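You operate a simulated robot arm through the tools that you are given. There is no shell and no other tool. Be economical: measure what you need, move in short steps, check, and stop when the job is done.

You are at the controls of a simulated robot arm. One attempt, no reset.

## Task
Snap the stud flush on the grey buckle ladder and put it back.
Fine: in the snap tool, tray in before the lever; leave the tray out.

Only the result counts: the job must be done as asked and must still hold three seconds after the hand-in. Knocking over, shifting, dropping, spilling or breaking anything else fails it.

## Robot
A 6-joint arm with a two-finger parallel gripper, fixed in place. Base frame: the origin is at the foot of the arm, x ahead of it, y to its left, z up; the work surface is at about z = 0. Lengths are in m, angles in degrees, forces in N, time in s.
With the tool pointing down near the work surface it reaches from about 0.12 to 0.5 m from the base axis. Its first joint turns from -72.0 to 72.0 degrees. Payload 0.65 kg.
Tool frame: the origin (TCP) lies between the finger pads and is the grasp point; the fingertips stand 0.025 m ahead of it; z points along the fingers, y is the line along which they close. The gripper opens to 0.076 m. The fingers are 0.018 m wide and 0.01 m thick; the gripper's body (0.036 by 0.078 m) begins 0.045 m behind the TCP.
Orientation is that of the tool frame in the base frame, as a unit quaternion [x, y, z, w]. With the fingers straight down and closing along the base's y, the tool's x points along the base's -x, its y along +y and its z along -z.

## Interface
- The arm moves only by the tool step_arm. Its argument "steps" is a list of rows, each a list of 3 entries, a list of its own where there are three numbers: the shift along the base's x, y, z in units of 40 mm (1.0 is 40 mm), then the turn, a rotation vector about the base's x, y, z in units of 4 degrees (1.0 is 4 degrees), then the finger opening in m, from 0 to 0.076. In form: [[[dx, dy, dz], [ax, ay, az], fingers], ...]. A call has 1 to 12 rows; each row shifts and turns the commanded pose from where the row before left it. A call with a number of a shift or a turn outside -1 to 1 is refused whole. A row lasts 0.2 s, in which the tool goes at most 0.05 m and 8.6 degrees; a call with a longer step from one row to the next is refused whole, and so is a gripper value outside its range. Where a pose cannot be reached the arm comes as near as it can. A force on the tool above 40 N (or 10 N above the force at the start of the call, whichever is more), or a blocked arm, ends the call early, and 0.2 s more pass. Each finger travels about 0.108 m/s and halts on what it meets, pressing with about 44 N; the grip force reading is that of the motor and also rises with nothing between the fingers. The clock runs only during rows and for 0.2 s after the last one: add rows that do not move to give the fingers time. It gives the time, the measured TCP pose, the force on the tool (base axes), the opening and the grip force at its end, in the units of the frame above (readings bear some noise), with the torque about the TCP (base axes, N m) and any sound that the robot's microphone picked up.
- Cameras (640 x 400 px; columns grow to the right, rows downward): "scene" is fixed at [0.0688, 0.2749, 0.4251]; the picture's right is [-0.68, -0.74, 0.00], its down [-0.27, 0.25, -0.93] and it looks along [0.68, -0.63, -0.37] (base axes); focal length 214 px, centre (320, 200). "wrist" rides on the gripper at [0.058, 0.011, -0.081] in the tool frame; the picture's right is [-0.18, 0.98, 0.00], its down [-0.75, -0.14, -0.64] and it looks along [-0.63, -0.12, 0.77] (tool axes); focal length 243 px, centre (320, 200).
- capture(camera): a new picture of that camera. The clock stands still meanwhile.
- measure_at(camera, pixels): there is no depth. For up to 12 entries [column, row, z] of the newest picture of that camera ("zoom" is the newest enlarged one), the place [x, y] in the base frame at which the ray of that pixel passes the height z, good to about 0.002 m. The clock stands still meanwhile.
- zoom(camera, box): a new picture of the part [left, top, right, bottom] of that camera's present view, enlarged. The clock stands still meanwhile.
- hand_in(): hands the job in; it is judged then, once.

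Go step by step. Measure first, check grasps and placings, and put right what went wrong. The budget is 80 turns and 38 pictures, counting those below and the enlarged ones. Unless the task says otherwise, let go and move clear before handing in, and close with one line.

The tools are called after "Call:" as a command line: name --argument value ..., lists and objects as JSON in quotes. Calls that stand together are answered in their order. step_arm: Moves the arm, as the interface text tells. Its arguments: {"type":"object","properties":{"steps":{"type":"array","items":{"type":"array"}}},"required":["steps"]} The other tools are called the same way: capture (camera) takes a picture; measure_at (camera, pixels) gives the place at which the rays of pixels pass given heights; zoom (camera, box) takes an enlarged picture of a part of a camera's view; hand_in () hands the job in.

At the start:

```text
t: 0.0
tcp_pos: [0.2389, -0.0292, 0.404]
tool_rot: [0.001, 1.0, 0.0, -0.001]
ft_force: [-0.8, 0.5, 0.5]
torque: [0.0, -0.05, 0.03]
width: 0.0759
grip_force: 0.0
```

scene: 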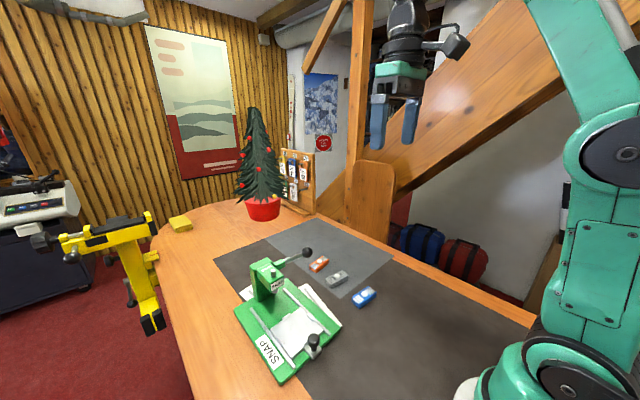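
wrist: 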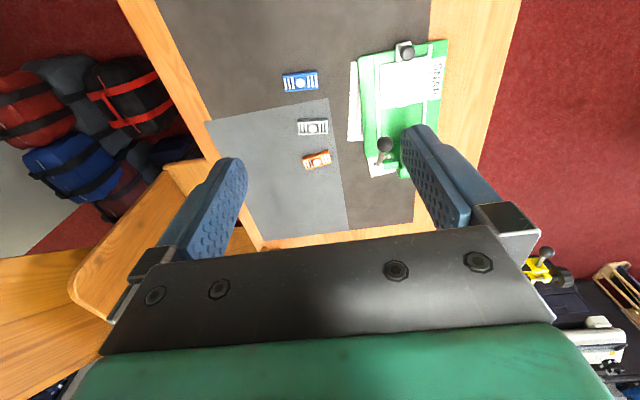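

The scene shows a green snap tool (around 285,320) with a lever knob at (307,252), a tray with a knob at (313,345), and three buckle ladders; the grey one is at (336,279). I'll zoom in for detail.

Call:
zoom --camera "scene" --box '[220, 230, 390, 390]'

Call:
zoom --camera "wrist" --box '[270, 30, 460, 190]'

```text
2.50 times, centred on (305, 310) of scene
```

zoom: 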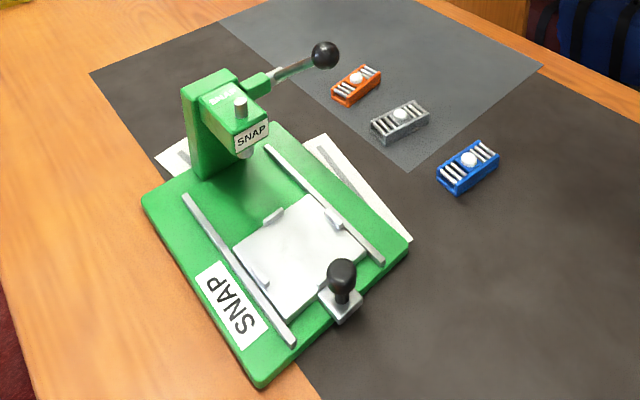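

```text
2.50 times, centred on (365, 110) of wrist
```

zoom: 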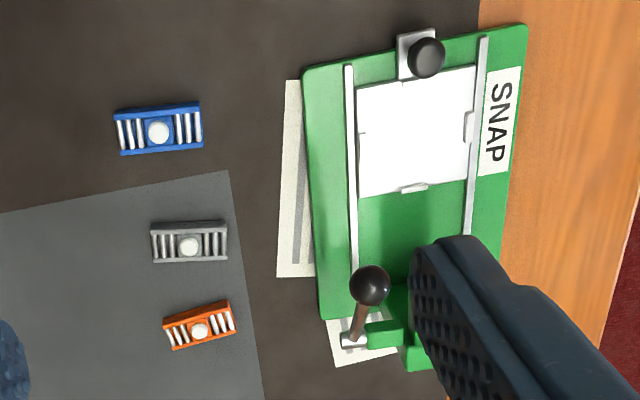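

The grey ladder is at (189,243) in the wrist zoom, the tray knob at (427,57), and the tray between the rails. I'll measure these at plausible heights.

Call:
measure_at --camera "zoom" --pixels '[[150, 223, 0.012], [226, 221, 0.012], [228, 261, 0.012], [153, 263, 0.012], [188, 245, 0.015], [427, 57, 0.07], [357, 90, 0.025], [474, 66, 0.025], [468, 180, 0.025], [359, 198, 0.025], [369, 285, 0.12], [350, 340, 0.1]]'

Call:
zoom --camera "scene" --box '[225, 240, 345, 340]'

```text
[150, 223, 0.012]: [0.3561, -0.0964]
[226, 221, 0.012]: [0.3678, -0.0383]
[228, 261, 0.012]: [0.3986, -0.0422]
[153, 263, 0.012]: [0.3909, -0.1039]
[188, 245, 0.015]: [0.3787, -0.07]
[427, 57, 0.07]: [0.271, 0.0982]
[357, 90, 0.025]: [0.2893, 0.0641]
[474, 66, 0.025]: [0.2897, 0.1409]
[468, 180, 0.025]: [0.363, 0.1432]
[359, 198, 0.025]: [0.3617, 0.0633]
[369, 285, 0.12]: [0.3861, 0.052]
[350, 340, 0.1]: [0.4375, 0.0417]
```

```text
4.00 times, centred on (285, 290) of scene
```

zoom: 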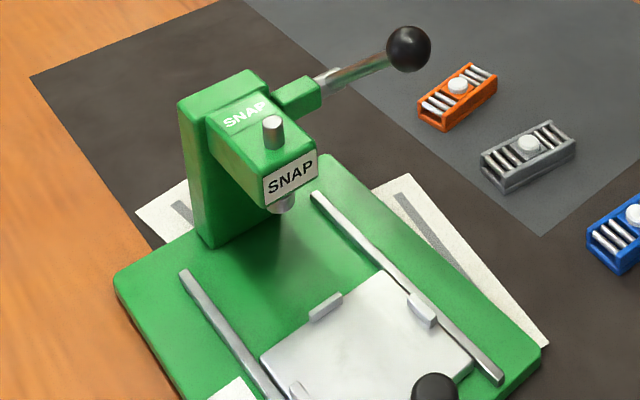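

The tray has three nibs: one at the far side and one on each y side. I need a closer look, so I'm moving nearer over the table with a clear view.

Call:
step_arm --steps '[[[-0.25, 0.7, -0.65], [0, 0, 0], 0.076], [[-0.25, 0.7, -0.65], [0, 0, 0], 0.076], [[-0.25, 0.7, -0.65], [0, 0, 0], 0.076], [[-0.25, 0.7, -0.65], [0, 0, 0], 0.076], [[0, 0, 0], [0, 0, 0], 0.076]]'

Call:
capture --camera "wrist"

```text
t: 1.2
tcp_pos: [0.1973, 0.0825, 0.2983]
tool_rot: [0.001, 1.0, 0.0, 0.0]
ft_force: [-0.6, -0.3, 0.1]
torque: [0.01, -0.03, 0.01]
width: 0.0762
grip_force: 0.2
```

```text
32 pictures are left
```

wrist: 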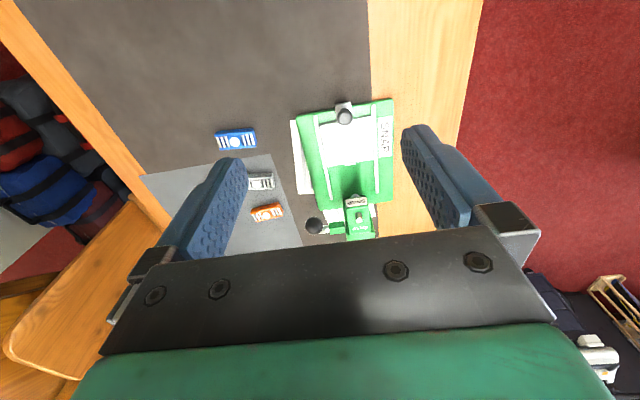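

Call:
zoom --camera "wrist" --box '[280, 90, 410, 250]'

```text
2.50 times, centred on (345, 170) of wrist
```

zoom: 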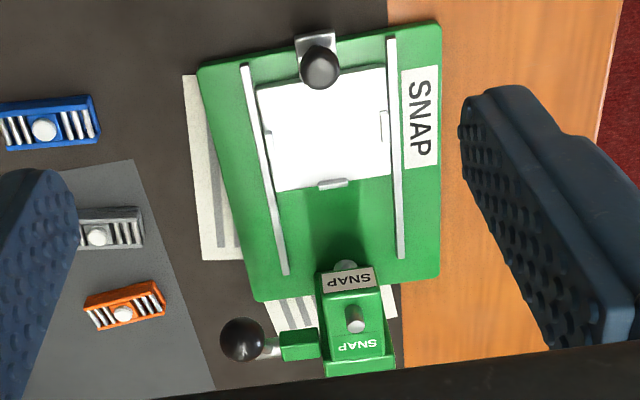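

The tray, the nibs at (267,140), (384,126) and (333,183), the knob (319,65) and the lever ball (242,340) are visible. I'll measure them and compare with the first view to get heights.

Call:
measure_at --camera "zoom" --pixels '[[319, 65, 0.07], [319, 65, 0.05], [257, 88, 0.025], [257, 88, 0.01], [388, 176, 0.025], [388, 176, 0.01], [333, 184, 0.025], [384, 126, 0.025], [268, 145, 0.025], [242, 340, 0.12], [242, 340, 0.1], [242, 340, 0.14]]'

Call:
zoom --camera "wrist" --box '[300, 90, 400, 175]'

```text
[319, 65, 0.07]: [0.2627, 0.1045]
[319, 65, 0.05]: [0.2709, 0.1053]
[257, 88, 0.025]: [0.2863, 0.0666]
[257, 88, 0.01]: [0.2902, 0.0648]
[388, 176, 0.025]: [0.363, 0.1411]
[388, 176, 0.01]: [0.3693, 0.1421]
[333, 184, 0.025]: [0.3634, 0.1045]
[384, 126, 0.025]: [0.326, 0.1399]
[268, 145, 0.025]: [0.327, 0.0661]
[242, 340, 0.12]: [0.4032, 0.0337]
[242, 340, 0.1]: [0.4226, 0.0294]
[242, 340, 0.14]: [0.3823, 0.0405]
```

```text
4.71 times, centred on (350, 132) of wrist
```

zoom: 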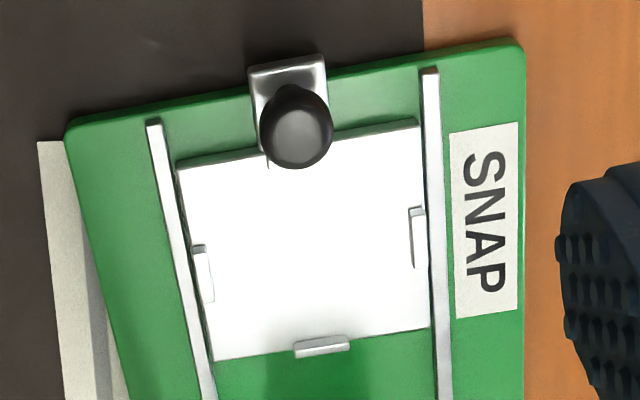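

The heights triangulate to a tray top of z≈0.018, a tray centre near (0.327,0.104), a knob at ≈(0.275,0.106,0.043) and a lever ball at ≈(0.367,0.046,0.155). Next I'll turn the tool -90° about z so it closes along x, and go above the grey ladder.

Call:
step_arm --steps '[[[0, -0.32, 0], [0, 0, -1], 0.076], [[0, -0.32, 0], [0, 0, -1], 0.076], [[0, -0.32, 0], [0, 0, -1], 0.076], [[0, -0.32, 0], [0, 0, -1], 0.076], [[0, -0.32, 0], [0, 0, -1], 0.076], [[0, -0.32, 0], [0, 0, -1], 0.076], [[0, -0.32, 0], [0, 0, -1], 0.076], [[0, -0.32, 0], [0, 0, -1], 0.076], [[0, -0.32, 0], [0, 0, -1], 0.076], [[0, -0.32, 0], [0, 0, -1], 0.076], [[0, -0.32, 0], [0, 0, -1], 0.076], [[0, -0.32, 0], [0, 0, -1], 0.076]]'

Call:
step_arm --steps '[[[0.45, 0, -0.2], [0, 0, -1], 0.076], [[0.45, 0, -0.2], [0, 0, -1], 0.076], [[0.45, 0, -0.2], [0, 0, -1], 0.076], [[0.45, 0, -0.2], [0, 0, -1], 0.076], [[0.45, 0, -0.2], [0, 0, -1], 0.076], [[0.45, 0, -0.35], [0, 0, -1], 0.076], [[0.45, 0, -0.4], [0, 0, -1], 0.076], [[0.45, 0, -0.4], [0, 0, -1], 0.076], [[0.45, 0, -0.4], [0, 0, -1], 0.076], [[0.45, 0, -0.4], [0, 0, -1], 0.076], [[0, 0, -0.4], [0, 0, -0.5], 0.076], [[0, 0, 0], [0, 0, 0], 0.076]]'

Call:
capture --camera "wrist"

```text
t: 3.8
tcp_pos: [0.1991, -0.0697, 0.3002]
tool_rot: [0.407, 0.913, 0.0, 0.0]
ft_force: [-0.8, -0.9, 0.1]
torque: [0.0, 0.02, -0.01]
width: 0.076
grip_force: 0.0
```

```text
t: 6.4
tcp_pos: [0.3803, -0.0701, 0.166]
tool_rot: [0.707, 0.707, 0.0, 0.0]
ft_force: [0.8, 1.1, -0.3]
torque: [0.02, -0.02, 0.0]
width: 0.076
grip_force: 0.0
```

```text
29 pictures are left
```

wrist: 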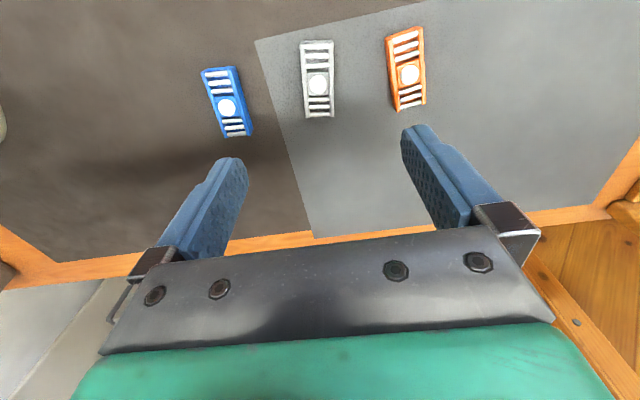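

Call:
zoom --camera "wrist" --box '[270, 20, 370, 140]'

```text
3.33 times, centred on (320, 80) of wrist
```

zoom: 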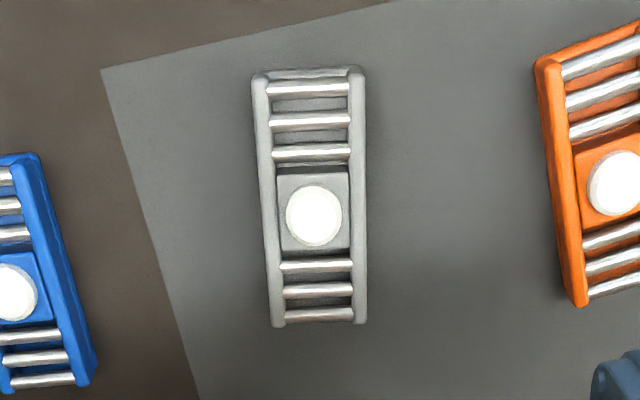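

The grey ladder spans (251–367, 66–327) in the zoom, and its stud is at (314,215). I'll measure its corners at frame-top height and near the table.

Call:
measure_at --camera "zoom" --pixels '[[258, 72, 0.014], [360, 68, 0.014], [276, 327, 0.014], [362, 323, 0.014], [258, 72, 0.008], [360, 68, 0.008], [276, 327, 0.008], [362, 323, 0.008], [314, 215, 0.018], [314, 215, 0.014], [252, 80, 0.014], [366, 320, 0.014]]'

Call:
zoom --camera "scene" --box '[300, 250, 380, 310]'

```text
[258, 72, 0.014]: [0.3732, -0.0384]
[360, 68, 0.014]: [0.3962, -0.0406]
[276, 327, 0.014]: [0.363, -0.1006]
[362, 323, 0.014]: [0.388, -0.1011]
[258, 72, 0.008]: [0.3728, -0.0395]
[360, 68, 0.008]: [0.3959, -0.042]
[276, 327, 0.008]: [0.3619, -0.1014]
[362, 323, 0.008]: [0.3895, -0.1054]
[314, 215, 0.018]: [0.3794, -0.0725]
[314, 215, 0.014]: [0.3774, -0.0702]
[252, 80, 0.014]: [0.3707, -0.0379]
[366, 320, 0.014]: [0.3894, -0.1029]
```

```text
6.67 times, centred on (340, 280) of scene
```

zoom: 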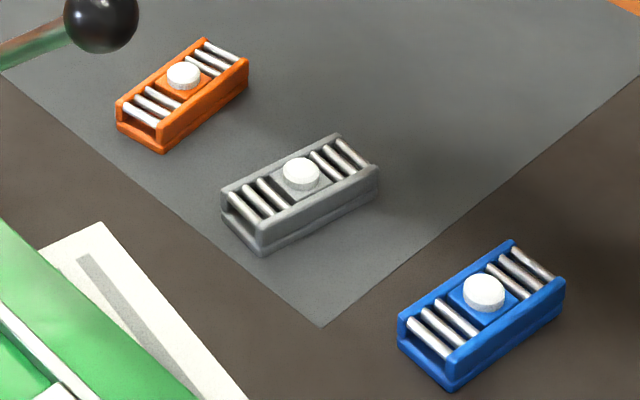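

The grey ladder is centred at ≈(0.380,-0.070), about 26×62×16 mm, and turned about -8.6° from y. I'll align, go down and look before gripping.

Call:
step_arm --steps '[[[0, 0, -0.6], [0, 0, -0.72], 0.06], [[0, 0, -0.6], [0, 0, -0.72], 0.048], [[0, 0, -0.6], [0, 0, -0.71], 0.048], [[0, 0, -0.5], [0, 0, 0], 0.048], [[0, 0, 0], [0, 0, 0], 0.048]]'

Call:
capture --camera "wrist"

```text
t: 7.6
tcp_pos: [0.3783, -0.0692, 0.0742]
tool_rot: [0.758, 0.652, 0.0, -0.001]
ft_force: [-0.5, -0.7, -0.1]
torque: [-0.03, 0.02, -0.02]
width: 0.0482
grip_force: 0.1
```

```text
26 pictures are left
```

wrist: 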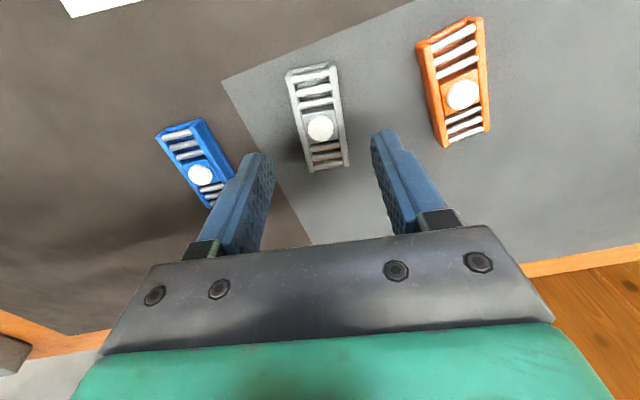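

The ladder lies between the fingers; I'll verify its ends and stud before the final descent.

Call:
measure_at --camera "wrist" --pixels '[[312, 66, 0.016], [330, 167, 0.016], [320, 129, 0.019], [286, 74, 0.016], [337, 66, 0.016], [309, 170, 0.016], [348, 162, 0.016]]'

```text
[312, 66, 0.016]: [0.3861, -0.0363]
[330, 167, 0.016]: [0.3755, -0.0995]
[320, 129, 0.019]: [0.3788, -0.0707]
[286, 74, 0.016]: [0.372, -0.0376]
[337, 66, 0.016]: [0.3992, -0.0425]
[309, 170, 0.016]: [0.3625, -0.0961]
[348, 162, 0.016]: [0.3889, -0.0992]
```

It agrees: the centre is ≈(0.380,-0.070) and the yaw ≈-9°. I'm descending to z≈0.03 and closing.

Call:
step_arm --steps '[[[0.04, -0.02, -0.4], [0, 0, -0.1], 0.048], [[0, 0, -0.4], [0, 0, 0], 0.048], [[0, 0, -0.3], [0, 0, 0], 0.048], [[0, 0, 0], [0, 0, 0], 0.048], [[0, 0, 0], [0, 0, 0], 0.036], [[0, 0, 0], [0, 0, 0], 0.02], [[0, 0, 0], [0, 0, 0], 0.02], [[0, 0, 0], [0, 0, 0], 0.02]]'

Call:
capture --camera "wrist"

```text
t: 9.4
tcp_pos: [0.3808, -0.071, 0.0293]
tool_rot: [0.76, 0.65, 0.001, 0.0]
ft_force: [-0.8, -0.1, -0.7]
torque: [0.01, -0.01, -0.02]
width: 0.0271
grip_force: 41.9
```

```text
25 pictures are left
```

wrist: 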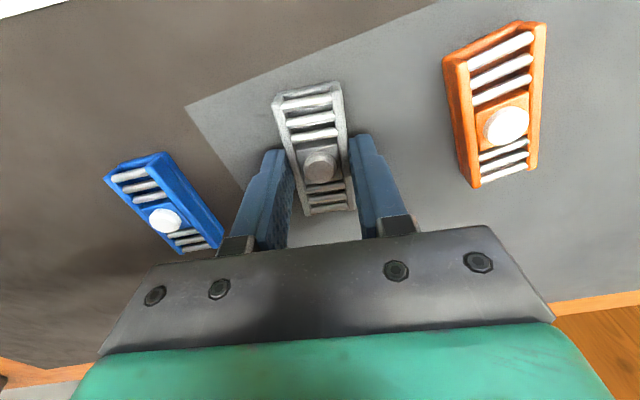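

The ladder is gripped (width 0.027) at pickup pose (0.3808,-0.071,0.029), yaw -98.9°. I'm lifting it high and carrying it above the tray, turning back to square.

Call:
step_arm --steps '[[[0, 0, 0.5], [0, 0, 0], 0.02], [[0, 0, 1], [0, 0, 0], 0.02], [[0, 0, 1], [0, 0, 0], 0.02], [[0, 0, 1], [0, 0, 0], 0.02], [[0, 0, 1], [0, 0, 0], 0.02], [[0, 0, 1], [0, 0, 0], 0.02], [[-0.27, 0.875, 0], [0, 0, 0.44], 0.02], [[-0.27, 0.875, 0], [0, 0, 0.44], 0.02], [[-0.27, 0.875, 0], [0, 0, 0.44], 0.02], [[-0.27, 0.875, 0], [0, 0, 0.44], 0.02], [[-0.27, 0.875, 0], [0, 0, 0.46], 0.02], [[0, 0, 0], [0, 0, 0], 0.02]]'

Call:
step_arm --steps '[[[0, 0, -0.8], [0, 0, 0], 0.02], [[0, 0, -0.8], [0, 0, 0], 0.02], [[0, 0, -0.8], [0, 0, 0], 0.02], [[0, 0, -0.4], [0, 0, 0], 0.02], [[0, 0, 0], [0, 0, 0], 0.02]]'

Call:
capture --camera "wrist"

Call:
capture --camera "scene"

```text
t: 12.0
tcp_pos: [0.324, 0.1046, 0.248]
tool_rot: [0.708, 0.706, 0.0, 0.0]
ft_force: [0.3, 0.3, -0.8]
torque: [-0.01, 0.01, 0.0]
width: 0.0268
grip_force: 41.7
```

```text
t: 13.2
tcp_pos: [0.3272, 0.1038, 0.1379]
tool_rot: [0.708, 0.706, 0.0, 0.0]
ft_force: [0.3, -1.2, -0.3]
torque: [0.01, 0.03, -0.01]
width: 0.0269
grip_force: 41.7
```

```text
24 pictures are left
```

wrist: 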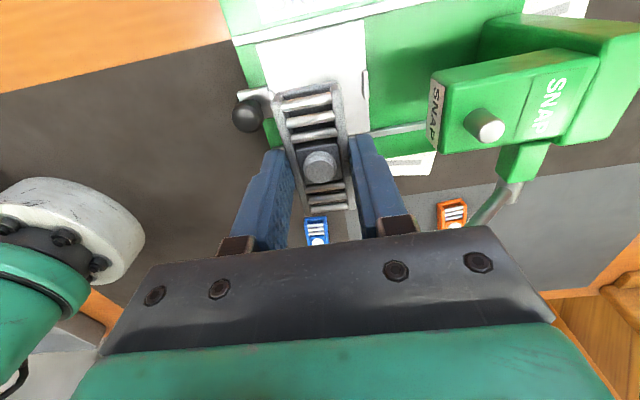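

```text
23 pictures are left
```

scene: 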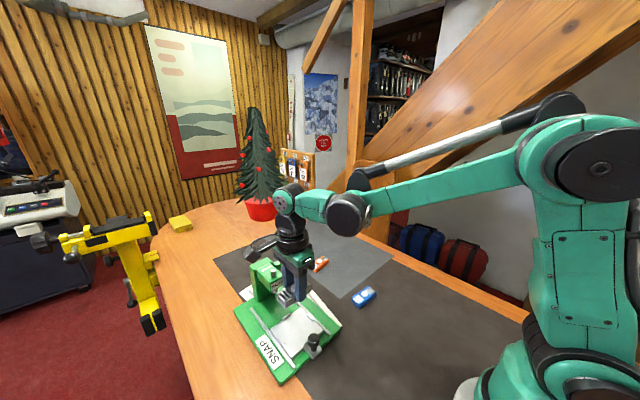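

The ladder is held squarely above the tray. I'll check the tray's edges in this view: far edge (363,22)–(369,130), far nib (365,83), left edge.

Call:
measure_at --camera "wrist" --pixels '[[363, 22, 0.018], [369, 130, 0.018], [365, 72, 0.02], [366, 95, 0.02], [256, 44, 0.018], [267, 88, 0.018], [246, 115, 0.045]]'

Call:
zoom --camera "wrist" --box '[220, 0, 440, 150]'

Call:
zoom --camera "scene" --box '[220, 190, 380, 370]'

```text
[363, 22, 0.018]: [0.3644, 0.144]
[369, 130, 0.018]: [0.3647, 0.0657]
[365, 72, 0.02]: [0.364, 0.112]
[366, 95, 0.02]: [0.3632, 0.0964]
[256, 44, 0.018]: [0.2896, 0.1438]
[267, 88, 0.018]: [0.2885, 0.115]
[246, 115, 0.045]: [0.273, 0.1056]
```

```text
2.67 times, centred on (330, 75) of wrist
```

zoom: 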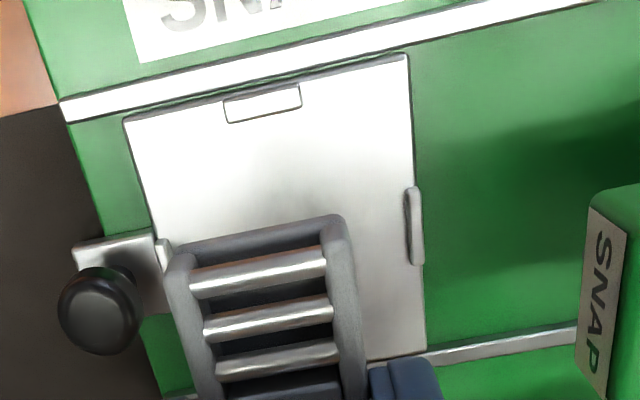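

```text
2.22 times, centred on (300, 280) of scene
```

zoom: 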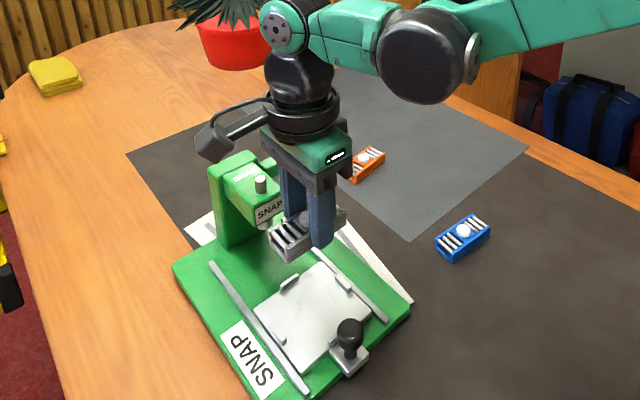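

There are nibs at the middle of all four edges, so the nest centre is the tray centre ≈(0.327,0.105), with edges square to the base. I'll check where the stud sits relative to the TCP.

Call:
capture --camera "wrist"

Call:
measure_at --camera "wrist" --pixels '[[320, 165, 0.1275], [304, 87, 0.124], [329, 207, 0.124]]'

```text
20 pictures are left
```

wrist: 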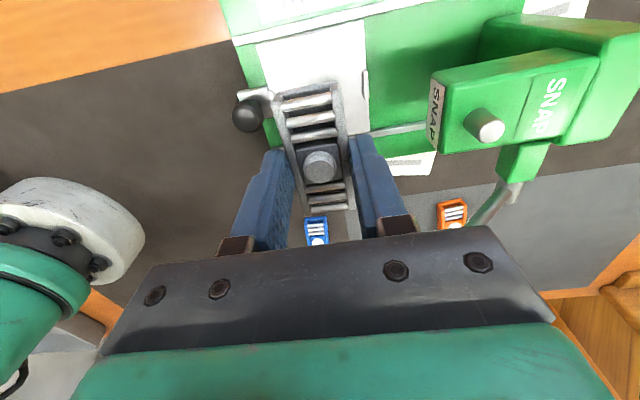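

```text
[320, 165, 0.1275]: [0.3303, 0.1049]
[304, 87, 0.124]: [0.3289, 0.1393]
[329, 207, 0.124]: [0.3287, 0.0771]
```

The stud is practically under the TCP, within 2 mm. I'm descending to just above the tray and then creeping down to contact.

Call:
step_arm --steps '[[[-0.03, 0.01, -0.6], [0, 0, 0], 0.02], [[0, 0, -0.6], [0, 0, 0], 0.02], [[0, 0, -0.6], [0, 0, 0], 0.02], [[0, 0, -0.2], [0, 0, 0], 0.02], [[0, 0, 0], [0, 0, 0], 0.02]]'

Call:
step_arm --steps '[[[0, 0, -0.06], [0, 0, 0], 0.02], [[0, 0, 0], [0, 0, 0], 0.02]]'

Call:
zoom --camera "scene" --box '[230, 240, 350, 360]'

```text
t: 14.4
tcp_pos: [0.324, 0.1043, 0.0566]
tool_rot: [0.708, 0.706, -0.001, 0.0]
ft_force: [-0.8, 0.7, -0.8]
torque: [-0.01, 0.03, -0.06]
width: 0.0269
grip_force: 42.1
```

```text
t: 15.0
tcp_pos: [0.3246, 0.1035, 0.0548]
tool_rot: [0.708, 0.706, 0.0, 0.0]
ft_force: [-1.1, 0.6, -0.9]
torque: [0.04, 0.0, 0.0]
width: 0.0269
grip_force: 41.4
```

```text
3.33 times, centred on (290, 300) of scene
```

zoom: 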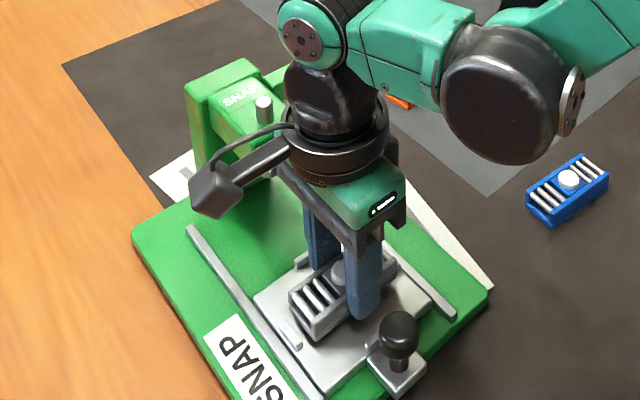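

No contact yet at z=0.0548. I'll creep down further.

Call:
step_arm --steps '[[[0.01, 0, -0.05], [0, 0, 0], 0.02], [[0, 0, -0.05], [0, 0, 0], 0.02], [[0, 0, 0], [0, 0, 0], 0.02]]'

Call:
step_arm --steps '[[[0, 0, -0.04], [0, 0, 0], 0.02], [[0, 0, 0], [0, 0, 0], 0.02]]'

```text
t: 15.8
tcp_pos: [0.3254, 0.1038, 0.0504]
tool_rot: [0.708, 0.706, 0.0, 0.0]
ft_force: [-0.3, 0.3, 0.2]
torque: [-0.01, 0.04, -0.01]
width: 0.0269
grip_force: 42.1
```

```text
t: 16.4
tcp_pos: [0.3268, 0.1044, 0.0498]
tool_rot: [0.708, 0.706, 0.0, 0.0]
ft_force: [-1.2, 0.1, 33.9]
torque: [-0.06, 0.03, -0.02]
width: 0.0269
grip_force: 41.8
```

Contact is at z≈0.050 (34 N up), so the ladder sits on the tray. I'll ease off a little, release and retreat straight up.

Call:
step_arm --steps '[[[0, 0, 0.025], [0, 0, 0], 0.02], [[0, 0, 0], [0, 0, 0], 0.028], [[0, 0, 0], [0, 0, 0], 0.034], [[0, 0, 0], [0, 0, 0], 0.042], [[0, 0, 0.2], [0, 0, 0], 0.042], [[0, 0, 0.6], [0, 0, 0], 0.042], [[0, 0, 0.8], [0, 0, 0], 0.042], [[0, 0, 0.8], [0, 0, 0], 0.042], [[0, 0, 0], [0, 0, 0], 0.042]]'

Call:
zoom --camera "wrist" --box '[230, 0, 430, 140]'

```text
t: 18.4
tcp_pos: [0.326, 0.1039, 0.1472]
tool_rot: [0.709, 0.706, 0.0, 0.0]
ft_force: [-1.0, 0.2, 0.2]
torque: [-0.01, -0.05, 0.0]
width: 0.0417
grip_force: 0.1
```

```text
2.86 times, centred on (330, 70) of wrist
```

zoom: 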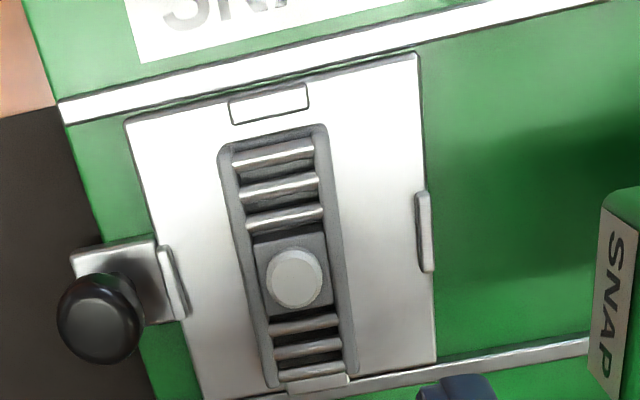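

The ladder sits in the nest. I'll measure the stud (294,278), the nib midpoints and the ladder ends to check the centring.

Call:
measure_at --camera "zoom" --pixels '[[294, 278, 0.0395], [294, 278, 0.0375], [272, 136, 0.036], [318, 375, 0.036], [269, 105, 0.023], [318, 383, 0.023], [172, 282, 0.023], [425, 232, 0.023], [259, 312, 0.028], [331, 300, 0.028]]'

```text
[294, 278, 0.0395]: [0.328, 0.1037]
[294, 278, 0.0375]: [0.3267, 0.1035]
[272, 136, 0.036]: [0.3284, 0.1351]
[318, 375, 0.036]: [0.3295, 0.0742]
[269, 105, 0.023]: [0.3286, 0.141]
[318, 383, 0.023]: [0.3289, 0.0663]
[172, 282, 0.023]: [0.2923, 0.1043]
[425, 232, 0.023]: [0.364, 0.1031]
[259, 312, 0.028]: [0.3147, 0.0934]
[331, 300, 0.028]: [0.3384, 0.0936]
```

The stud is within 1 mm of the nib centre (0.328,0.104). Now I'll turn back +90° (closing along y) over the knob.

Call:
step_arm --steps '[[[-0.11, 0, 0.1], [0, 0, 1], 0.05], [[-0.11, 0, 0], [0, 0, 1], 0.05], [[-0.11, 0, 0], [0, 0, 1], 0.05], [[-0.11, 0, 0], [0, 0, 1], 0.05], [[-0.11, 0, 0], [0, 0, 1], 0.05], [[-0.11, 0, 0], [0, 0, 1], 0.05], [[-0.11, 0, 0], [0, 0, 1], 0.05], [[-0.11, 0, 0], [0, 0, 1], 0.05], [[-0.11, 0, 0], [0, 0, 1], 0.05], [[-0.11, 0, 0], [0, 0, 1], 0.05], [[-0.11, 0, 0], [0, 0, 1], 0.05], [[-0.1, 0, 0], [0, 0, 1], 0.05]]'

Call:
step_arm --steps '[[[0, 0, 0], [0, 0, 1], 0.05], [[0, 0, 0], [0, 0, 1], 0.05], [[0, 0, 0], [0, 0, 1], 0.05], [[0, 0, 0], [0, 0, 1], 0.05], [[0, 0, 0], [0, 0, 1], 0.05], [[0, 0, 0], [0, 0, 1], 0.05], [[0, 0, 0], [0, 0, 1], 0.05], [[0, 0, 0], [0, 0, 1], 0.05], [[0, 0, 0], [0, 0, 1], 0.05], [[0, 0, 0], [0, 0, 1], 0.05], [[0, 0, 0], [0, 0, 0.5], 0.05], [[0, 0, 0], [0, 0, 0], 0.05]]'

Call:
capture --camera "wrist"

```text
t: 21.0
tcp_pos: [0.2723, 0.103, 0.1491]
tool_rot: [0.359, 0.934, -0.001, 0.0]
ft_force: [-1.1, 0.1, -0.8]
torque: [-0.01, 0.0, -0.01]
width: 0.05
grip_force: 0.0
```

```text
t: 23.6
tcp_pos: [0.2726, 0.1037, 0.1512]
tool_rot: [0.001, 1.0, 0.001, 0.0]
ft_force: [0.2, 0.1, -0.9]
torque: [-0.05, 0.02, 0.02]
width: 0.0501
grip_force: 0.0
```

```text
17 pictures are left
```

wrist: 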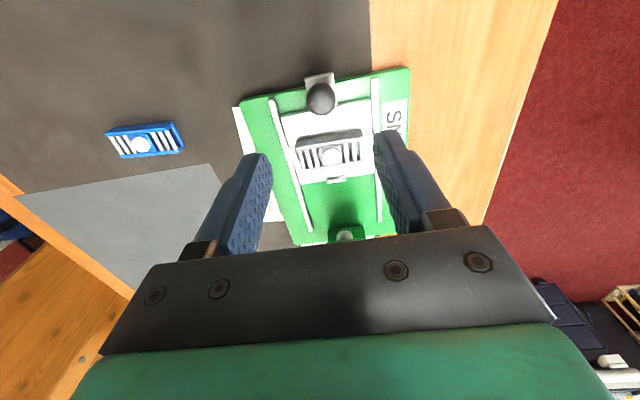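

The knob is at (320,98) between the fingers; I'll measure it.

Call:
measure_at --camera "wrist" --pixels '[[320, 97, 0.05], [320, 97, 0.06], [320, 97, 0.04], [320, 84, 0.045], [306, 98, 0.05], [335, 98, 0.05]]'

Call:
zoom --camera "scene" --box '[250, 260, 370, 380]'

```text
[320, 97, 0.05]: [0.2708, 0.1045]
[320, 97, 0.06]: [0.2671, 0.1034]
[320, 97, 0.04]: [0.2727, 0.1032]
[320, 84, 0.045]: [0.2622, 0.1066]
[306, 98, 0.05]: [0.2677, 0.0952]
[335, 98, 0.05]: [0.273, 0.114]
```

```text
3.33 times, centred on (310, 320) of scene
```

zoom: 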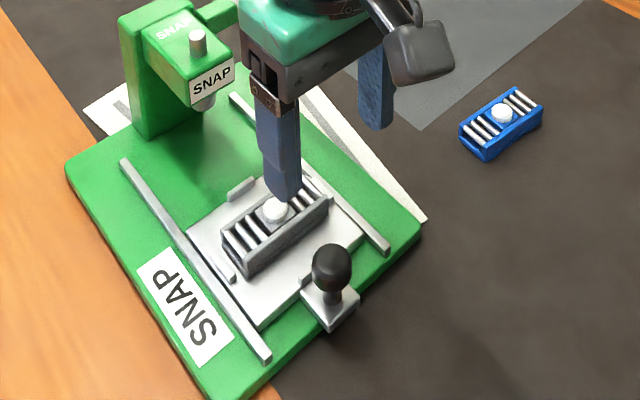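

The knob centre is at ≈(0.271,0.104,0.049). I'm descending to TCP z=0.058 around it and gripping.

Call:
step_arm --steps '[[[0, 0, -0.7], [0, 0, 0], 0.04], [[0, 0, -0.7], [0, 0, 0], 0.04], [[0, 0, -0.6], [0, 0, 0], 0.04], [[-0.03, 0.01, -0.32], [0, 0, 0], 0.04], [[0, 0, 0], [0, 0, 0], 0.04], [[0, 0, 0], [0, 0, 0], 0.026], [[0, 0, 0], [0, 0, 0], 0.012], [[0, 0, 0], [0, 0, 0], 0.01], [[0, 0, 0], [0, 0, 0], 0.01]]'

Call:
zoom --camera "scene" --box '[240, 240, 360, 380]'

```text
t: 25.6
tcp_pos: [0.2719, 0.1025, 0.0585]
tool_rot: [0.001, 1.0, 0.0, 0.0]
ft_force: [1.6, 11.7, -0.9]
torque: [0.2, 0.02, 0.08]
width: 0.0212
grip_force: 38.4
```

```text
2.86 times, centred on (300, 310) of scene
```

zoom: 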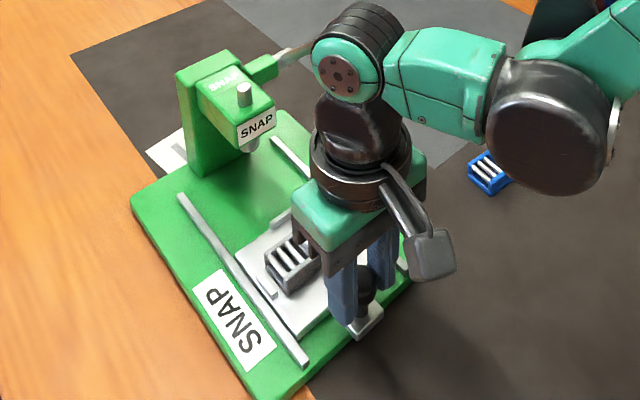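

The knob is gripped (21 mm), with an 11.7 N side load that says I'm ~1 mm off in y. I'll ease y and begin pushing the tray in (+x).

Call:
step_arm --steps '[[[0, 0.03, 0], [0, 0, 0], 0.01], [[0.1, 0, 0], [0, 0, 0], 0.01], [[0.15, 0, 0], [0, 0, 0], 0.01], [[0.15, 0, 0], [0, 0, 0], 0.01], [[0, 0, 0], [0, 0, 0], 0.01]]'

```text
t: 26.8
tcp_pos: [0.2873, 0.1046, 0.0585]
tool_rot: [0.003, 1.0, -0.002, 0.001]
ft_force: [0.2, -28.1, 17.0]
torque: [-0.54, 0.43, -0.15]
width: 0.0211
grip_force: 37.7
```

The tray slides (x now 0.287), but the side force has swung to -28 N, so I over-corrected. I'll back y off 0.8 mm and ease z.

Call:
step_arm --steps '[[[0, -0.021, 0.01], [0, 0, 0], 0.01], [[0, 0, 0], [0, 0, 0], 0.01]]'

Call:
step_arm --steps '[[[0.15, 0, 0], [0, 0, 0], 0.01], [[0.2, 0, 0], [0, 0, 0], 0.01], [[0.2, 0, 0], [0, 0, 0], 0.01], [[0, 0, 0], [0, 0, 0], 0.01]]'

```text
t: 27.4
tcp_pos: [0.2881, 0.1055, 0.0583]
tool_rot: [0.002, 1.0, -0.002, 0.001]
ft_force: [-1.4, -26.7, 21.9]
torque: [-0.57, 0.54, -0.09]
width: 0.0214
grip_force: 37.9
```

```text
t: 28.4
tcp_pos: [0.3101, 0.1033, 0.0574]
tool_rot: [0.002, 1.0, -0.002, 0.0]
ft_force: [0.7, -25.9, 19.1]
torque: [-0.54, -0.15, -0.05]
width: 0.0214
grip_force: 37.9
```

The tray is moving smoothly (x 0.310). The side and vertical loads are steady, so I'll relax them by 1 mm before continuing.

Call:
step_arm --steps '[[[0, -0.03, 0.03], [0, 0, 0], 0.01], [[0, 0, 0], [0, 0, 0], 0.01]]'

Call:
step_arm --steps '[[[0.2, 0, 0], [0, 0, 0], 0.01], [[0.2, 0, 0], [0, 0, 0], 0.01], [[0.1, 0, 0], [0, 0, 0], 0.01], [[0, 0, 0], [0, 0, 0], 0.01]]'

Call:
zoom --camera "scene" --box '[230, 230, 350, 370]'

```text
t: 29.0
tcp_pos: [0.3096, 0.1048, 0.0591]
tool_rot: [0.0, 1.0, 0.002, 0.0]
ft_force: [0.1, 6.8, -0.5]
torque: [0.18, 0.11, 0.19]
width: 0.0211
grip_force: 38.2
```

```text
t: 30.0
tcp_pos: [0.3304, 0.103, 0.0585]
tool_rot: [0.002, 1.0, 0.0, 0.001]
ft_force: [-1.6, 4.2, -1.2]
torque: [0.05, 0.7, -0.01]
width: 0.0212
grip_force: 38.5
```

```text
2.86 times, centred on (290, 300) of scene
```

zoom: 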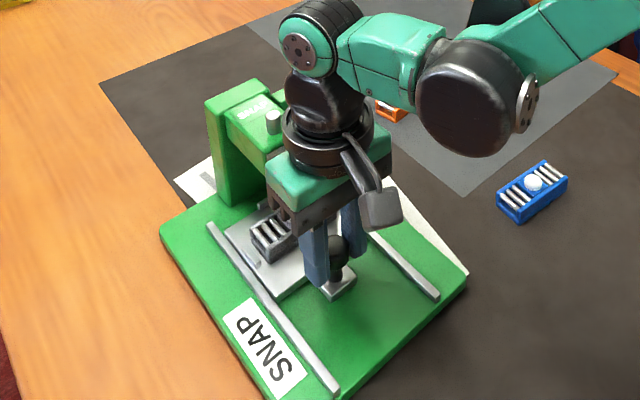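

The loads are low now and x=0.330. I'm continuing in small steps until the stop is felt.

Call:
step_arm --steps '[[[0.1, 0, 0], [0, 0, 0], 0.01], [[0.1, 0, 0], [0, 0, 0], 0.01], [[0, 0, 0], [0, 0, 0], 0.01]]'

Call:
step_arm --steps '[[[0.06, 0, 0], [0, 0, 0], 0.01], [[0.06, 0, 0], [0, 0, 0], 0.01], [[0, 0, 0], [0, 0, 0], 0.01]]'

```text
t: 30.8
tcp_pos: [0.3376, 0.1034, 0.0596]
tool_rot: [0.001, 1.0, 0.001, 0.001]
ft_force: [-0.1, 4.2, 0.3]
torque: [0.08, 0.47, 0.01]
width: 0.0212
grip_force: 38.0
```

```text
t: 31.6
tcp_pos: [0.343, 0.1024, 0.0604]
tool_rot: [0.002, 1.0, 0.0, 0.0]
ft_force: [-1.4, 5.1, 0.0]
torque: [0.16, 0.1, 0.04]
width: 0.0211
grip_force: 38.6
```

No stop yet at x≈0.343 (travel 71 mm). I'll keep creeping.

Call:
step_arm --steps '[[[0.06, 0, 0], [0, 0, 0], 0.01], [[0, 0, 0], [0, 0, 0], 0.01]]'

Call:
step_arm --steps '[[[0.05, 0, 0], [0, 0, 0], 0.01], [[0, 0, 0], [0, 0, 0], 0.01]]'

Call:
zoom --camera "scene" --box '[230, 230, 350, 350]'

```text
t: 32.2
tcp_pos: [0.3447, 0.1028, 0.0595]
tool_rot: [0.001, 1.0, -0.001, -0.001]
ft_force: [-12.0, 2.4, -0.2]
torque: [0.03, -0.74, 0.02]
width: 0.0214
grip_force: 37.9
```

```text
t: 32.8
tcp_pos: [0.3464, 0.1024, 0.0592]
tool_rot: [0.001, 1.0, 0.0, -0.001]
ft_force: [-13.7, -1.8, -0.5]
torque: [-0.04, 0.5, -0.06]
width: 0.0212
grip_force: 38.1
```

```text
3.33 times, centred on (290, 290) of scene
```

zoom: 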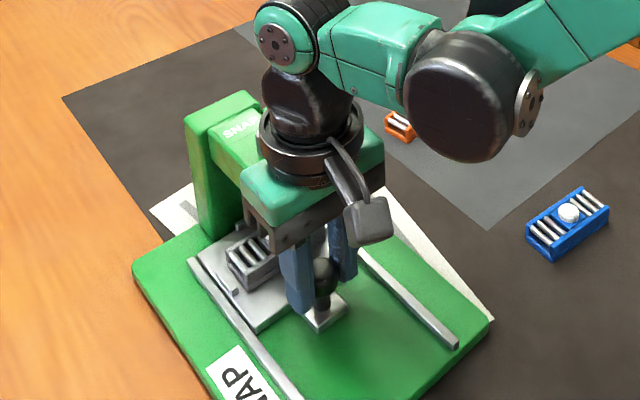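

Resistance of 12–14 N has begun at x≈0.345. One more small push will tell whether it is the end stop.

Call:
step_arm --steps '[[[0.05, 0, 0], [0, 0, 0], 0.01], [[0, 0, 0], [0, 0, 0], 0.01]]'

Call:
step_arm --steps '[[[0.05, 0, 0], [0, 0, 0], 0.01], [[0, 0, 0], [0, 0, 0], 0.01]]'

```text
t: 33.4
tcp_pos: [0.3489, 0.1031, 0.0594]
tool_rot: [0.0, 1.0, 0.0, -0.001]
ft_force: [-20.5, -0.2, -0.2]
torque: [0.01, 0.07, -0.04]
width: 0.0211
grip_force: 38.3
```

```text
t: 34.0
tcp_pos: [0.3497, 0.1037, 0.0595]
tool_rot: [0.001, 1.0, -0.001, -0.002]
ft_force: [-27.8, 5.0, 0.7]
torque: [0.1, 0.66, -0.02]
width: 0.0213
grip_force: 38.1
```

The force climbs to 28 N, which is an end stop. I'll release, lift clear and look at where the tray rests.

Call:
step_arm --steps '[[[0, 0, 0], [0, 0, 0], 0.03], [[0, 0, 0], [0, 0, 0], 0.04], [[0, 0, 0], [0, 0, 0], 0.04], [[-0.1, 0, 0.3], [0, 0, 0], 0.04], [[-0.3, 0, 0.5], [0, 0, 0], 0.04], [[-0.6, 0, 0.6], [0, 0, 0], 0.04], [[-0.8, 0, 0.6], [0, 0, 0], 0.04], [[-0.8, 0, 0.6], [0, 0, 0], 0.04], [[0, 0, 0.6], [0, 0, 0], 0.04], [[0, 0, 0], [0, 0, 0], 0.04]]'

Call:
zoom --camera "scene" --box '[225, 235, 335, 345]'

Call:
capture --camera "wrist"

```text
t: 36.2
tcp_pos: [0.2457, 0.1048, 0.1885]
tool_rot: [0.002, 1.0, 0.0, 0.0]
ft_force: [0.3, -0.2, -0.3]
torque: [0.03, 0.0, -0.02]
width: 0.0399
grip_force: 0.2
```

```text
3.64 times, centred on (280, 290) of scene
```

zoom: 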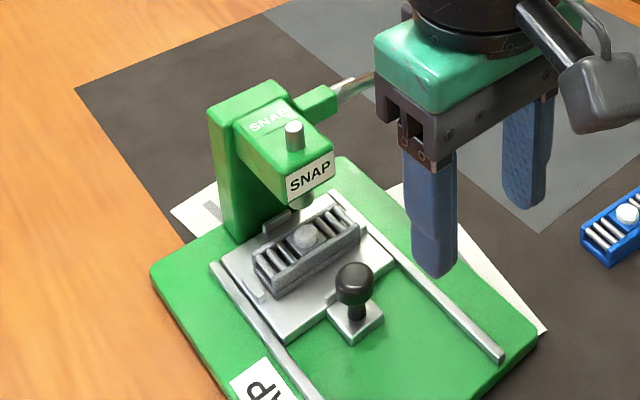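

```text
11 pictures are left
```

wrist: 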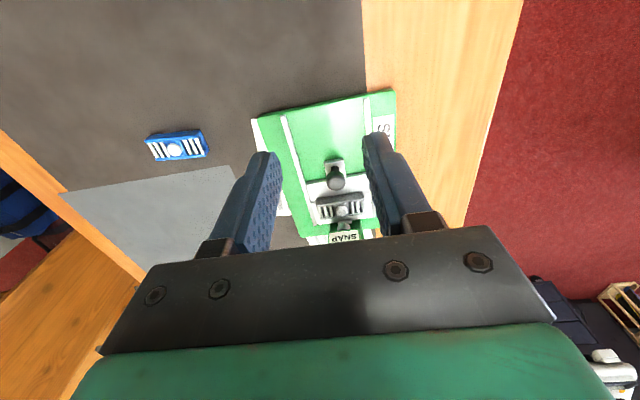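

The tray is well in, and the stud (308,235) is nearly under the plunger (303,200). I'll measure to confirm alignment.

Call:
measure_at --camera "zoom" --pixels '[[308, 235, 0.039], [302, 200, 0.07], [302, 200, 0.065], [302, 200, 0.06], [355, 280, 0.05], [295, 130, 0.14], [295, 130, 0.13]]'

Call:
measure_at --camera "wrist" --pixels '[[342, 210, 0.039], [335, 179, 0.05], [344, 238, 0.09], [331, 160, 0.02]]'

```text
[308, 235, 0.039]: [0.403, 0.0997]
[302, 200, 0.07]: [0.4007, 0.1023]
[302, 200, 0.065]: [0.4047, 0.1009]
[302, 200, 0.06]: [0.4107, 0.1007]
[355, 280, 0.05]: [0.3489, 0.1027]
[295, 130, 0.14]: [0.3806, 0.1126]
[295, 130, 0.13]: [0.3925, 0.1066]
```

```text
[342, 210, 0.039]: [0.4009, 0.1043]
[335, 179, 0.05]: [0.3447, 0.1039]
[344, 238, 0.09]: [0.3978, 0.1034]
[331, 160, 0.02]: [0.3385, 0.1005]
```

The stud is at x≈0.402, under the plunger at ≈0.40, and the tray is at its stop. Now I'll hover above the lever ball at ≈(0.367,0.046,0.155) and look.

Call:
step_arm --steps '[[[0, 0, 0.77], [0, 0, 0], 0.05], [[0, 0, 0.77], [0, 0, 0], 0.05], [[0, 0, 0.75], [0, 0, 0], 0.05], [[0.75, -0.37, 0], [0, 0, 0], 0.05], [[0.75, -0.37, 0], [0, 0, 0], 0.05], [[0.75, -0.37, 0], [0, 0, 0], 0.05], [[0.75, -0.37, 0], [0, 0, 0], 0.05], [[0, 0, 0], [0, 0, 0], 0.05]]'

Call:
capture --camera "wrist"

```text
t: 38.0
tcp_pos: [0.3673, 0.0431, 0.2789]
tool_rot: [0.001, 1.0, 0.0, -0.001]
ft_force: [-0.6, -0.3, -0.3]
torque: [0.01, -0.02, -0.04]
width: 0.05
grip_force: 0.2
```

```text
10 pictures are left
```

wrist: 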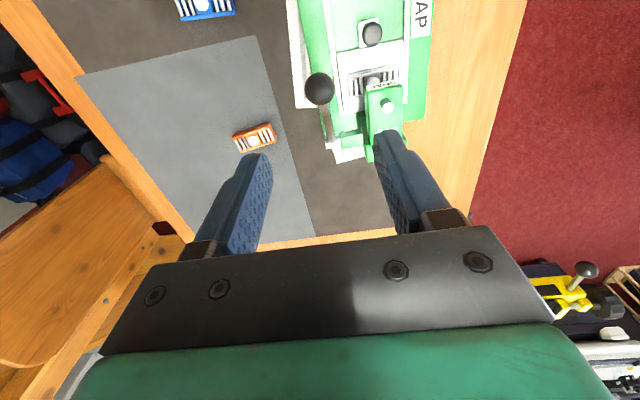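

The ball is at (319,88) and the rod foot at (331,147). I'll measure at several heights to combine with the earlier views.

Call:
measure_at --camera "wrist" --pixels '[[319, 88, 0.165], [319, 88, 0.155], [319, 88, 0.145], [304, 88, 0.155], [335, 88, 0.155], [331, 147, 0.12], [331, 147, 0.1], [350, 141, 0.11], [370, 92, 0.13], [402, 84, 0.13]]'

```text
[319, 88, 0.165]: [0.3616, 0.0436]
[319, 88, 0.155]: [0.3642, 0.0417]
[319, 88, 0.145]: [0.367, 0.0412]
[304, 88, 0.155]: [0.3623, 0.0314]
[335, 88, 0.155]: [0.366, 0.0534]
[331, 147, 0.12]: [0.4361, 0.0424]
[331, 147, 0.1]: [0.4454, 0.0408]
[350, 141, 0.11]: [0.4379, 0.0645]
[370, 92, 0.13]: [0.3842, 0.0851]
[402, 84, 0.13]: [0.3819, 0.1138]
```

The ball is at ≈(0.365,0.043,0.153), with the lever pivot near (0.437,0.105). I'll descend around the ball, grip it, then follow the arc down.

Call:
step_arm --steps '[[[-0.05, 0, -0.7], [0, 0, 0], 0.05], [[0, 0, -0.7], [0, 0, 0], 0.05], [[0, 0, -0.7], [0, 0, 0], 0.05], [[0, 0, -0.5], [0, 0, 0], 0.05], [[0, 0, -0.35], [0, 0, 0], 0.05], [[0, 0, 0], [0, 0, 0], 0.05], [[0, 0, 0], [0, 0, 0], 0.03], [[0, 0, 0], [0, 0, 0], 0.016], [[0, 0, 0], [0, 0, 0], 0.016]]'

Call:
zoom --camera "scene" --box '[235, 180, 355, 320]'

```text
t: 40.0
tcp_pos: [0.3658, 0.0439, 0.1626]
tool_rot: [0.001, 1.0, -0.001, 0.0]
ft_force: [1.7, -9.7, -0.8]
torque: [-0.03, 0.26, 0.03]
width: 0.0229
grip_force: 39.2
```

```text
2.86 times, centred on (295, 250) of scene
```

zoom: 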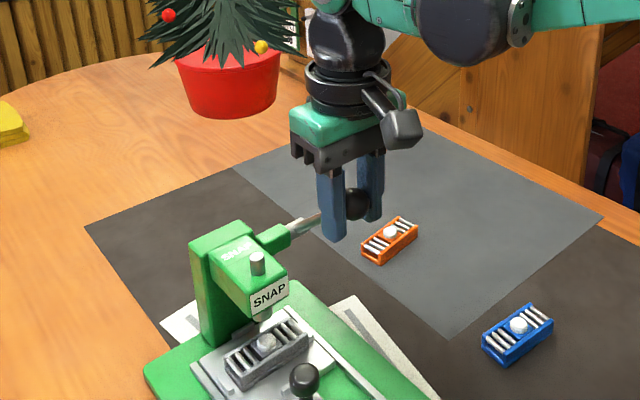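

The ball is held (23 mm). I'm starting the arc gently: down and slightly toward -x.

Call:
step_arm --steps '[[[0, -0.007, 0], [0, 0, 0], 0.016], [[-0.06, 0, -0.1], [0, 0, 0], 0.016], [[-0.055, 0, -0.1], [0, 0, 0], 0.016], [[0, 0, 0], [0, 0, 0], 0.016]]'

```text
t: 41.0
tcp_pos: [0.3591, 0.0427, 0.1526]
tool_rot: [0.002, 1.0, 0.0, 0.001]
ft_force: [3.1, -9.0, 10.8]
torque: [-0.03, -1.03, 0.03]
width: 0.0227
grip_force: 39.4
```

The lever is moving with light spring resistance (11 N). I'll continue along the arc.

Call:
step_arm --steps '[[[-0.06, 0, -0.14], [0, 0, 0], 0.016], [[-0.05, 0, -0.14], [0, 0, 0], 0.016], [[-0.045, 0, -0.14], [0, 0, 0], 0.016], [[0, 0, 0], [0, 0, 0], 0.016]]'

Call:
step_arm --steps '[[[-0.03, 0, -0.14], [0, 0, 0], 0.016], [[-0.02, 0, -0.14], [0, 0, 0], 0.016], [[-0.01, 0, -0.14], [0, 0, 0], 0.016], [[0, 0, 0], [0, 0, 0], 0.016]]'

```text
t: 42.0
tcp_pos: [0.3541, 0.044, 0.1362]
tool_rot: [0.002, 1.0, 0.0, 0.001]
ft_force: [-10.2, -18.5, 14.2]
torque: [0.06, -0.69, -0.01]
width: 0.0227
grip_force: 39.3
```

```text
t: 43.0
tcp_pos: [0.3513, 0.0444, 0.12]
tool_rot: [0.001, 1.0, 0.0, 0.0]
ft_force: [-13.8, -20.4, 11.9]
torque: [0.15, -0.66, 0.07]
width: 0.0227
grip_force: 39.1
```

It's moving well (ball z≈0.111). Fx is -14 and Fy -20, so the ball wants to be more toward -x and -y. I'll correct slightly and continue.

Call:
step_arm --steps '[[[-0.03, -0.02, -0.06], [0, 0, 0], 0.016], [[-0.02, 0, -0.12], [0, 0, 0], 0.016], [[-0.01, 0, -0.12], [0, 0, 0], 0.016], [[0, 0, 0], [0, 0, 0], 0.016]]'

Call:
step_arm --steps '[[[0, 0, -0.12], [0, 0, 0], 0.016], [[0.01, 0, -0.12], [0, 0, 0], 0.016], [[0, 0, 0], [0, 0, 0], 0.016]]'

```text
t: 44.0
tcp_pos: [0.3486, 0.0441, 0.1075]
tool_rot: [0.001, 1.0, 0.0, 0.0]
ft_force: [-5.0, -7.0, 9.0]
torque: [0.07, -0.67, 0.04]
width: 0.0228
grip_force: 39.3
```

```text
t: 44.8
tcp_pos: [0.3493, 0.0429, 0.0975]
tool_rot: [0.0, 1.0, 0.0, -0.001]
ft_force: [-17.7, -2.7, 8.5]
torque: [0.02, -0.62, -0.01]
width: 0.0228
grip_force: 38.9
```

Still free travel (Fz 8.5 N, ball z≈0.088). I'll keep going with an x correction.

Call:
step_arm --steps '[[[-0.04, 0, -0.1], [0, 0, 0], 0.016], [[0, 0, -0.1], [0, 0, 0], 0.016], [[0.01, 0, -0.1], [0, 0, 0], 0.016], [[0, 0, 0], [0, 0, 0], 0.016]]'

Call:
zoom --camera "scene" --box '[235, 220, 335, 340]'

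```text
t: 45.8
tcp_pos: [0.3483, 0.0433, 0.0853]
tool_rot: [0.002, 1.0, 0.0, 0.0]
ft_force: [-1.6, -0.3, 11.5]
torque: [0.0, -0.66, -0.01]
width: 0.0231
grip_force: 39.3
```

```text
3.33 times, centred on (285, 280) of scene
```

zoom: 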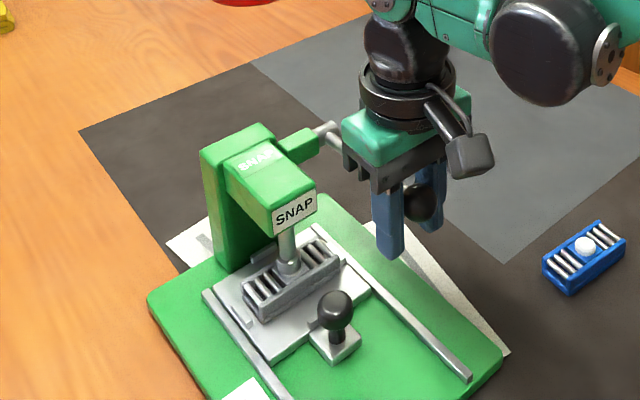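

The plunger is right at the stud. I'll continue in small steps, watching for the force peak and a sound.

Call:
step_arm --steps '[[[0, 0, -0.06], [0, 0, 0], 0.016], [[0.01, 0, -0.06], [0, 0, 0], 0.016], [[0, 0, 0], [0, 0, 0], 0.016]]'

Call:
step_arm --steps '[[[0.01, 0, -0.06], [0, 0, 0], 0.016], [[0.01, 0, -0.06], [0, 0, 0], 0.016], [[0, 0, 0], [0, 0, 0], 0.016]]'

```text
t: 46.6
tcp_pos: [0.3493, 0.0431, 0.0808]
tool_rot: [0.001, 1.0, 0.0, -0.001]
ft_force: [-8.0, 2.9, 10.0]
torque: [-0.03, -0.65, -0.02]
width: 0.0229
grip_force: 39.7
```

```text
t: 47.4
tcp_pos: [0.3507, 0.0429, 0.0774]
tool_rot: [0.002, 1.0, 0.001, 0.001]
ft_force: [-3.1, 1.5, 20.9]
torque: [0.0, -0.31, -0.04]
width: 0.0224
grip_force: 39.5
```

Resistance is rising (21 N). I'll press on.

Call:
step_arm --steps '[[[0.01, 0, -0.05], [0, 0, 0], 0.016], [[0, 0, 0], [0, 0, 0], 0.016]]'

Call:
step_arm --steps '[[[0.01, 0, -0.05], [0, 0, 0], 0.016], [[0, 0, 0], [0, 0, 0], 0.016]]'

```text
t: 48.0
tcp_pos: [0.3518, 0.0426, 0.0752]
tool_rot: [0.002, 1.0, 0.0, 0.002]
ft_force: [20.5, -2.5, 31.4]
torque: [0.04, 0.58, 0.02]
width: 0.0221
grip_force: 39.4
```

```text
t: 48.6
tcp_pos: [0.3501, 0.0426, 0.0724]
tool_rot: [0.001, 1.0, 0.001, 0.001]
ft_force: [20.5, 1.7, 20.1]
torque: [-0.03, 0.78, -0.03]
width: 0.0227
grip_force: 39.1
```

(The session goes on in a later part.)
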